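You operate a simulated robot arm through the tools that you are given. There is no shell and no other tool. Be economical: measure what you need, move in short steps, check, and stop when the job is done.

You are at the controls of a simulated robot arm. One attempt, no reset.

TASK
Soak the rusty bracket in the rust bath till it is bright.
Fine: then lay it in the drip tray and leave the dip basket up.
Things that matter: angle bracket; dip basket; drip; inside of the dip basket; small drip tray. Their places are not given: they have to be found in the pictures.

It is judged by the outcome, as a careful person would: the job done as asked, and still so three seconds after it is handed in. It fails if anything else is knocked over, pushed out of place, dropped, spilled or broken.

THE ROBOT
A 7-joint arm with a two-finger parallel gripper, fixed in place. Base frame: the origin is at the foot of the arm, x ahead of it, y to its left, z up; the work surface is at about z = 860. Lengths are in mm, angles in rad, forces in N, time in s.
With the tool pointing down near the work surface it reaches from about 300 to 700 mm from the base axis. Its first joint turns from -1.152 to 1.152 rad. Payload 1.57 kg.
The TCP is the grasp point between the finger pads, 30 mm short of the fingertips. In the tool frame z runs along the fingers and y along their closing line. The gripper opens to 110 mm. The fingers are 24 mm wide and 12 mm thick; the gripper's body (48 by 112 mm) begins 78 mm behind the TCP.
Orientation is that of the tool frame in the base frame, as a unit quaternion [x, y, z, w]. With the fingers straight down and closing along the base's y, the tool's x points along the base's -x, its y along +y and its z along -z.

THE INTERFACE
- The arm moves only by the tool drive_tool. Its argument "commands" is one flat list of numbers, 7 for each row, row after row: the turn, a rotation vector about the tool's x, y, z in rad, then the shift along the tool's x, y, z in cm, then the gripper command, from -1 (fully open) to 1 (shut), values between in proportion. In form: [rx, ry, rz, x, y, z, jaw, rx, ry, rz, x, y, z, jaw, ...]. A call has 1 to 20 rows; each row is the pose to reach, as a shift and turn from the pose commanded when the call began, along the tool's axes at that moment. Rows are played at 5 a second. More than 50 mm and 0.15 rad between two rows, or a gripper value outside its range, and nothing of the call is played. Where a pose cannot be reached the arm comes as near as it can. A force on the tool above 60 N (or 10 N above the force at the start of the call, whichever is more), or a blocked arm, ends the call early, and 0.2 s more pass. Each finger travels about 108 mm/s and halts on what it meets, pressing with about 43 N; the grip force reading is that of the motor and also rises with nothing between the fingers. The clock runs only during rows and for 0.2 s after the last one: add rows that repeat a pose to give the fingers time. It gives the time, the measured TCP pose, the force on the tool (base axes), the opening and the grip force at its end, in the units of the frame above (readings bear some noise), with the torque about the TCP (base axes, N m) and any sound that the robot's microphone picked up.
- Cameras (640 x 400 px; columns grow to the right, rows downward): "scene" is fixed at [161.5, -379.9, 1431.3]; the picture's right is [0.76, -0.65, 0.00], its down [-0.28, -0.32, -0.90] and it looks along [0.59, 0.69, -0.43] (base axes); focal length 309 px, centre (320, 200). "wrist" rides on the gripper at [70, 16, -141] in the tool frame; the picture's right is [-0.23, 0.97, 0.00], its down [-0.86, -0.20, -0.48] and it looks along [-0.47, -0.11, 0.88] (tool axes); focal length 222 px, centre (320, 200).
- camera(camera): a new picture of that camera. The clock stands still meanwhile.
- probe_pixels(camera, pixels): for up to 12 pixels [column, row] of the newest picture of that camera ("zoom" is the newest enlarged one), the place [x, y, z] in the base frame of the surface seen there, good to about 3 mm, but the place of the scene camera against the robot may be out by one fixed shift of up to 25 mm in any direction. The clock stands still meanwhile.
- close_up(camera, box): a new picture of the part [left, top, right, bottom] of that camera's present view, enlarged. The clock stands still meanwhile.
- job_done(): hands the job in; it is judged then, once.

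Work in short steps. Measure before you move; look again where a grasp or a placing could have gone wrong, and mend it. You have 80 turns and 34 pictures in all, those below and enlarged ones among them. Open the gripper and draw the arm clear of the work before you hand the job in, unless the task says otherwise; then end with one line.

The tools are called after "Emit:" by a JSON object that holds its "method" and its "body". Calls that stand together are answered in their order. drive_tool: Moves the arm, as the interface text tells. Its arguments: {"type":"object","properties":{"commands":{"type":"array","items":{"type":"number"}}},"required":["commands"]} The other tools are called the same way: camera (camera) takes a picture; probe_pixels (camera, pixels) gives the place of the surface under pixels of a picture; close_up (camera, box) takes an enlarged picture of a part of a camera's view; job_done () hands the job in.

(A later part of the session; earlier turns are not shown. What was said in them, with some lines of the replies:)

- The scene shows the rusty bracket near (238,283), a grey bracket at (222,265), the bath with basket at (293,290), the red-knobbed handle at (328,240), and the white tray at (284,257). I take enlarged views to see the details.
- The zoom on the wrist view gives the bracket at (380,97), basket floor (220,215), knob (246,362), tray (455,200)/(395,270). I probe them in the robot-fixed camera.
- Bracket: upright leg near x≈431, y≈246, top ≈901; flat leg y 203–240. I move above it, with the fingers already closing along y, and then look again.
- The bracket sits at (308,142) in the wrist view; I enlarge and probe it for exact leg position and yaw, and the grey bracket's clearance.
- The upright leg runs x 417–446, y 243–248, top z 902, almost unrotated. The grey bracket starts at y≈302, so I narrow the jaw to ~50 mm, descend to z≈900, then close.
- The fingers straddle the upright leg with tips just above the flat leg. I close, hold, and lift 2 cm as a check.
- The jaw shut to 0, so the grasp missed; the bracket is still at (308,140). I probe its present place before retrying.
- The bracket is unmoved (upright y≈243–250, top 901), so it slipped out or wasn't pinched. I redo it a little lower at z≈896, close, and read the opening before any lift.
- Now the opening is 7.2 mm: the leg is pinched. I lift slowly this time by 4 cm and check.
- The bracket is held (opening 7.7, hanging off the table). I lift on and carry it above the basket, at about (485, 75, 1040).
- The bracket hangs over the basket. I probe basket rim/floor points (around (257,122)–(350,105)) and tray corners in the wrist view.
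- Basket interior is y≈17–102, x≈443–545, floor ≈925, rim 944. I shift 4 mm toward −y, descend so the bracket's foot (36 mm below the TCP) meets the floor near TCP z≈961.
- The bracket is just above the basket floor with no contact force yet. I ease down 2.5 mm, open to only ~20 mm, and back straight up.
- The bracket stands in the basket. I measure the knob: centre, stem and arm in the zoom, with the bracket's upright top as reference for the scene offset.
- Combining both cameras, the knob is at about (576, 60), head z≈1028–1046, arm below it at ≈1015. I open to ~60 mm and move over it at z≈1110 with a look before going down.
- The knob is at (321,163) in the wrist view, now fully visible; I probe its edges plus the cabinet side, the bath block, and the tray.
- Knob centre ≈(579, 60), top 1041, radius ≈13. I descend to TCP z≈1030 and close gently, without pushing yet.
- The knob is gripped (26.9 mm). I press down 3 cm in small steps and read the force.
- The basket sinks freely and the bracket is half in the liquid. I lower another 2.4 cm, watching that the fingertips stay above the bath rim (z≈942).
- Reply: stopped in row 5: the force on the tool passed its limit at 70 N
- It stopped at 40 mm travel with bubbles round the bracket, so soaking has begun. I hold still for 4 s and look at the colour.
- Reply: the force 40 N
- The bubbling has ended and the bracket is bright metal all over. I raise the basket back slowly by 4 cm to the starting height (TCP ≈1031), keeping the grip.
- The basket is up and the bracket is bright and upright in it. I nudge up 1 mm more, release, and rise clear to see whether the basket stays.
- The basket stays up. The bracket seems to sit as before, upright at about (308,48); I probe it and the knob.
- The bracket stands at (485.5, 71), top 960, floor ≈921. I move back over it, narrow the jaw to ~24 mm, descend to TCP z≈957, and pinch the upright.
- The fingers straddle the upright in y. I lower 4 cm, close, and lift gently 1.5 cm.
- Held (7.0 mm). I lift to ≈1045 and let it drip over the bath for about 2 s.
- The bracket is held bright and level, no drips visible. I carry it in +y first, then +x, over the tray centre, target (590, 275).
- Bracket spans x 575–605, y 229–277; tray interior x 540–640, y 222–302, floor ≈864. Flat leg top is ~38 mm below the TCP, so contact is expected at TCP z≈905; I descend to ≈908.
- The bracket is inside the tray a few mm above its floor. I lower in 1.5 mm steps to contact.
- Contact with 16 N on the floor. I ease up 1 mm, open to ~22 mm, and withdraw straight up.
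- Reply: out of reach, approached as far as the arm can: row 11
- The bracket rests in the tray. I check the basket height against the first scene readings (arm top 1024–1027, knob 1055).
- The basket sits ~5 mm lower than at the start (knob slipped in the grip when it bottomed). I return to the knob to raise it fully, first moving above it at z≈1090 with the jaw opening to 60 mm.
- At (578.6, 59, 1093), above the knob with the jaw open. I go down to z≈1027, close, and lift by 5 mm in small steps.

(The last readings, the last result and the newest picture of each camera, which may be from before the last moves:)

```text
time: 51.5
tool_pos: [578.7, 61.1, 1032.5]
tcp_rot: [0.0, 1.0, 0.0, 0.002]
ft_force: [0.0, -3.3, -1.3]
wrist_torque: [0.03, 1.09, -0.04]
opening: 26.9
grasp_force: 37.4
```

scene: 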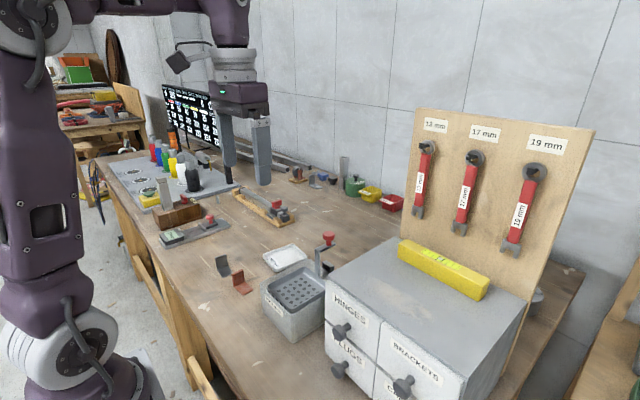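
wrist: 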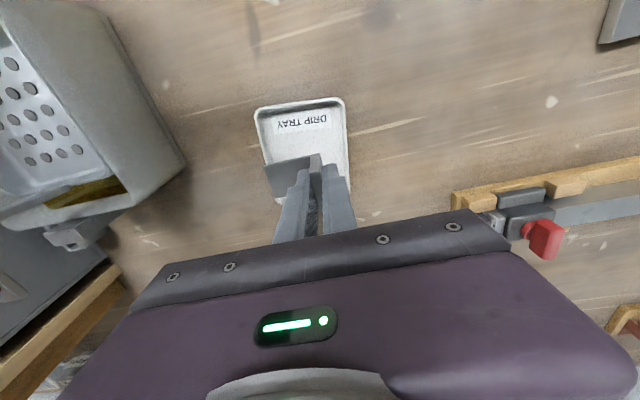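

Raised 5 mm without a hard stop. I release, rise clear, and check the height.

Emit:
{"method": "drive_tool", "body": {"commands": [0, 0, 0, 0, 0, 0, 0.4, 0, 0, 0, 0, 0, 0, -0.1, 0, 0, 0, 0, 0, 0, -0.1, 0, 0, 0, 0, 0, -2, -0.1, 0, 0, 0, 0, 0, -5, -0.1, 0, 0, 0, 3, 0, -8, -0.1, 0, 0, 0, 7, 0, -10, -0.1, 0, 0, 0, 11, 0, -12, -0.1, 0, 0, 0, 15, 0, -15, -0.1, 0, 0, 0, 15, 0, -15, -0.1]}}

Emit:
{"method": "close_up", "body": {"camera": "scene", "box": [240, 200, 370, 320]}}

Emit:
{"method": "probe_pixels", "body": {"camera": "zoom", "pixels": [[398, 116], [418, 153], [372, 176], [398, 155], [285, 310], [240, 300], [320, 236], [384, 283], [240, 160], [262, 195], [310, 200]]}}

```text
time: 53.7
tool_pos: [428.3, 60.1, 1181.0]
tcp_rot: [0.0, 1.0, 0.0, 0.002]
ft_force: [0.2, 0.2, -0.7]
wrist_torque: [0.0, 0.02, 0.01]
opening: 60.3
grasp_force: 0.0
```

```text
3.33 times, centred on (305, 260) of scene
```

zoom: 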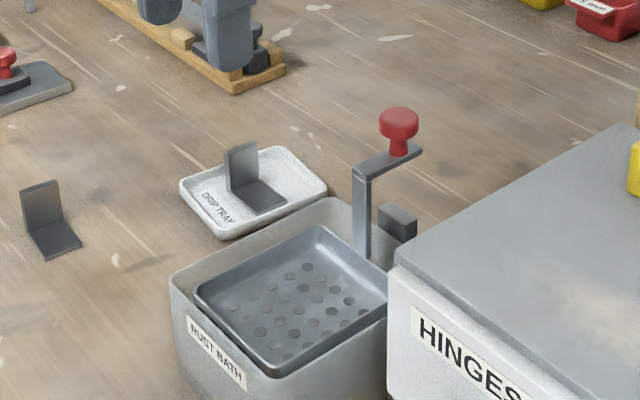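

```text
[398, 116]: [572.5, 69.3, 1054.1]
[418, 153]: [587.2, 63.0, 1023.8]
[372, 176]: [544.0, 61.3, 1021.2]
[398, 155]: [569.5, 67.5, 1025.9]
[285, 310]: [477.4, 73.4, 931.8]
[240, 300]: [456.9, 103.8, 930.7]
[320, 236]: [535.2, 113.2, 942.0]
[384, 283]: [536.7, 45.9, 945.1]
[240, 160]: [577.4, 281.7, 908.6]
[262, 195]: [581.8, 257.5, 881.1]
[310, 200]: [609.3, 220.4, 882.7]
```

The basket is back at its starting height (arm top ≈1025), the bright bracket rests in the drip tray, nothing else has moved, and the arm is clear. I hand the job in.

Emit:
{"method": "job_done", "body": {}}

```text
The job is handed in.
```

The bracket was soaked until bright and now sits in the drip tray, standing on its flat leg; the empty dip basket is up at its starting height, and the arm is clear with the gripper open.
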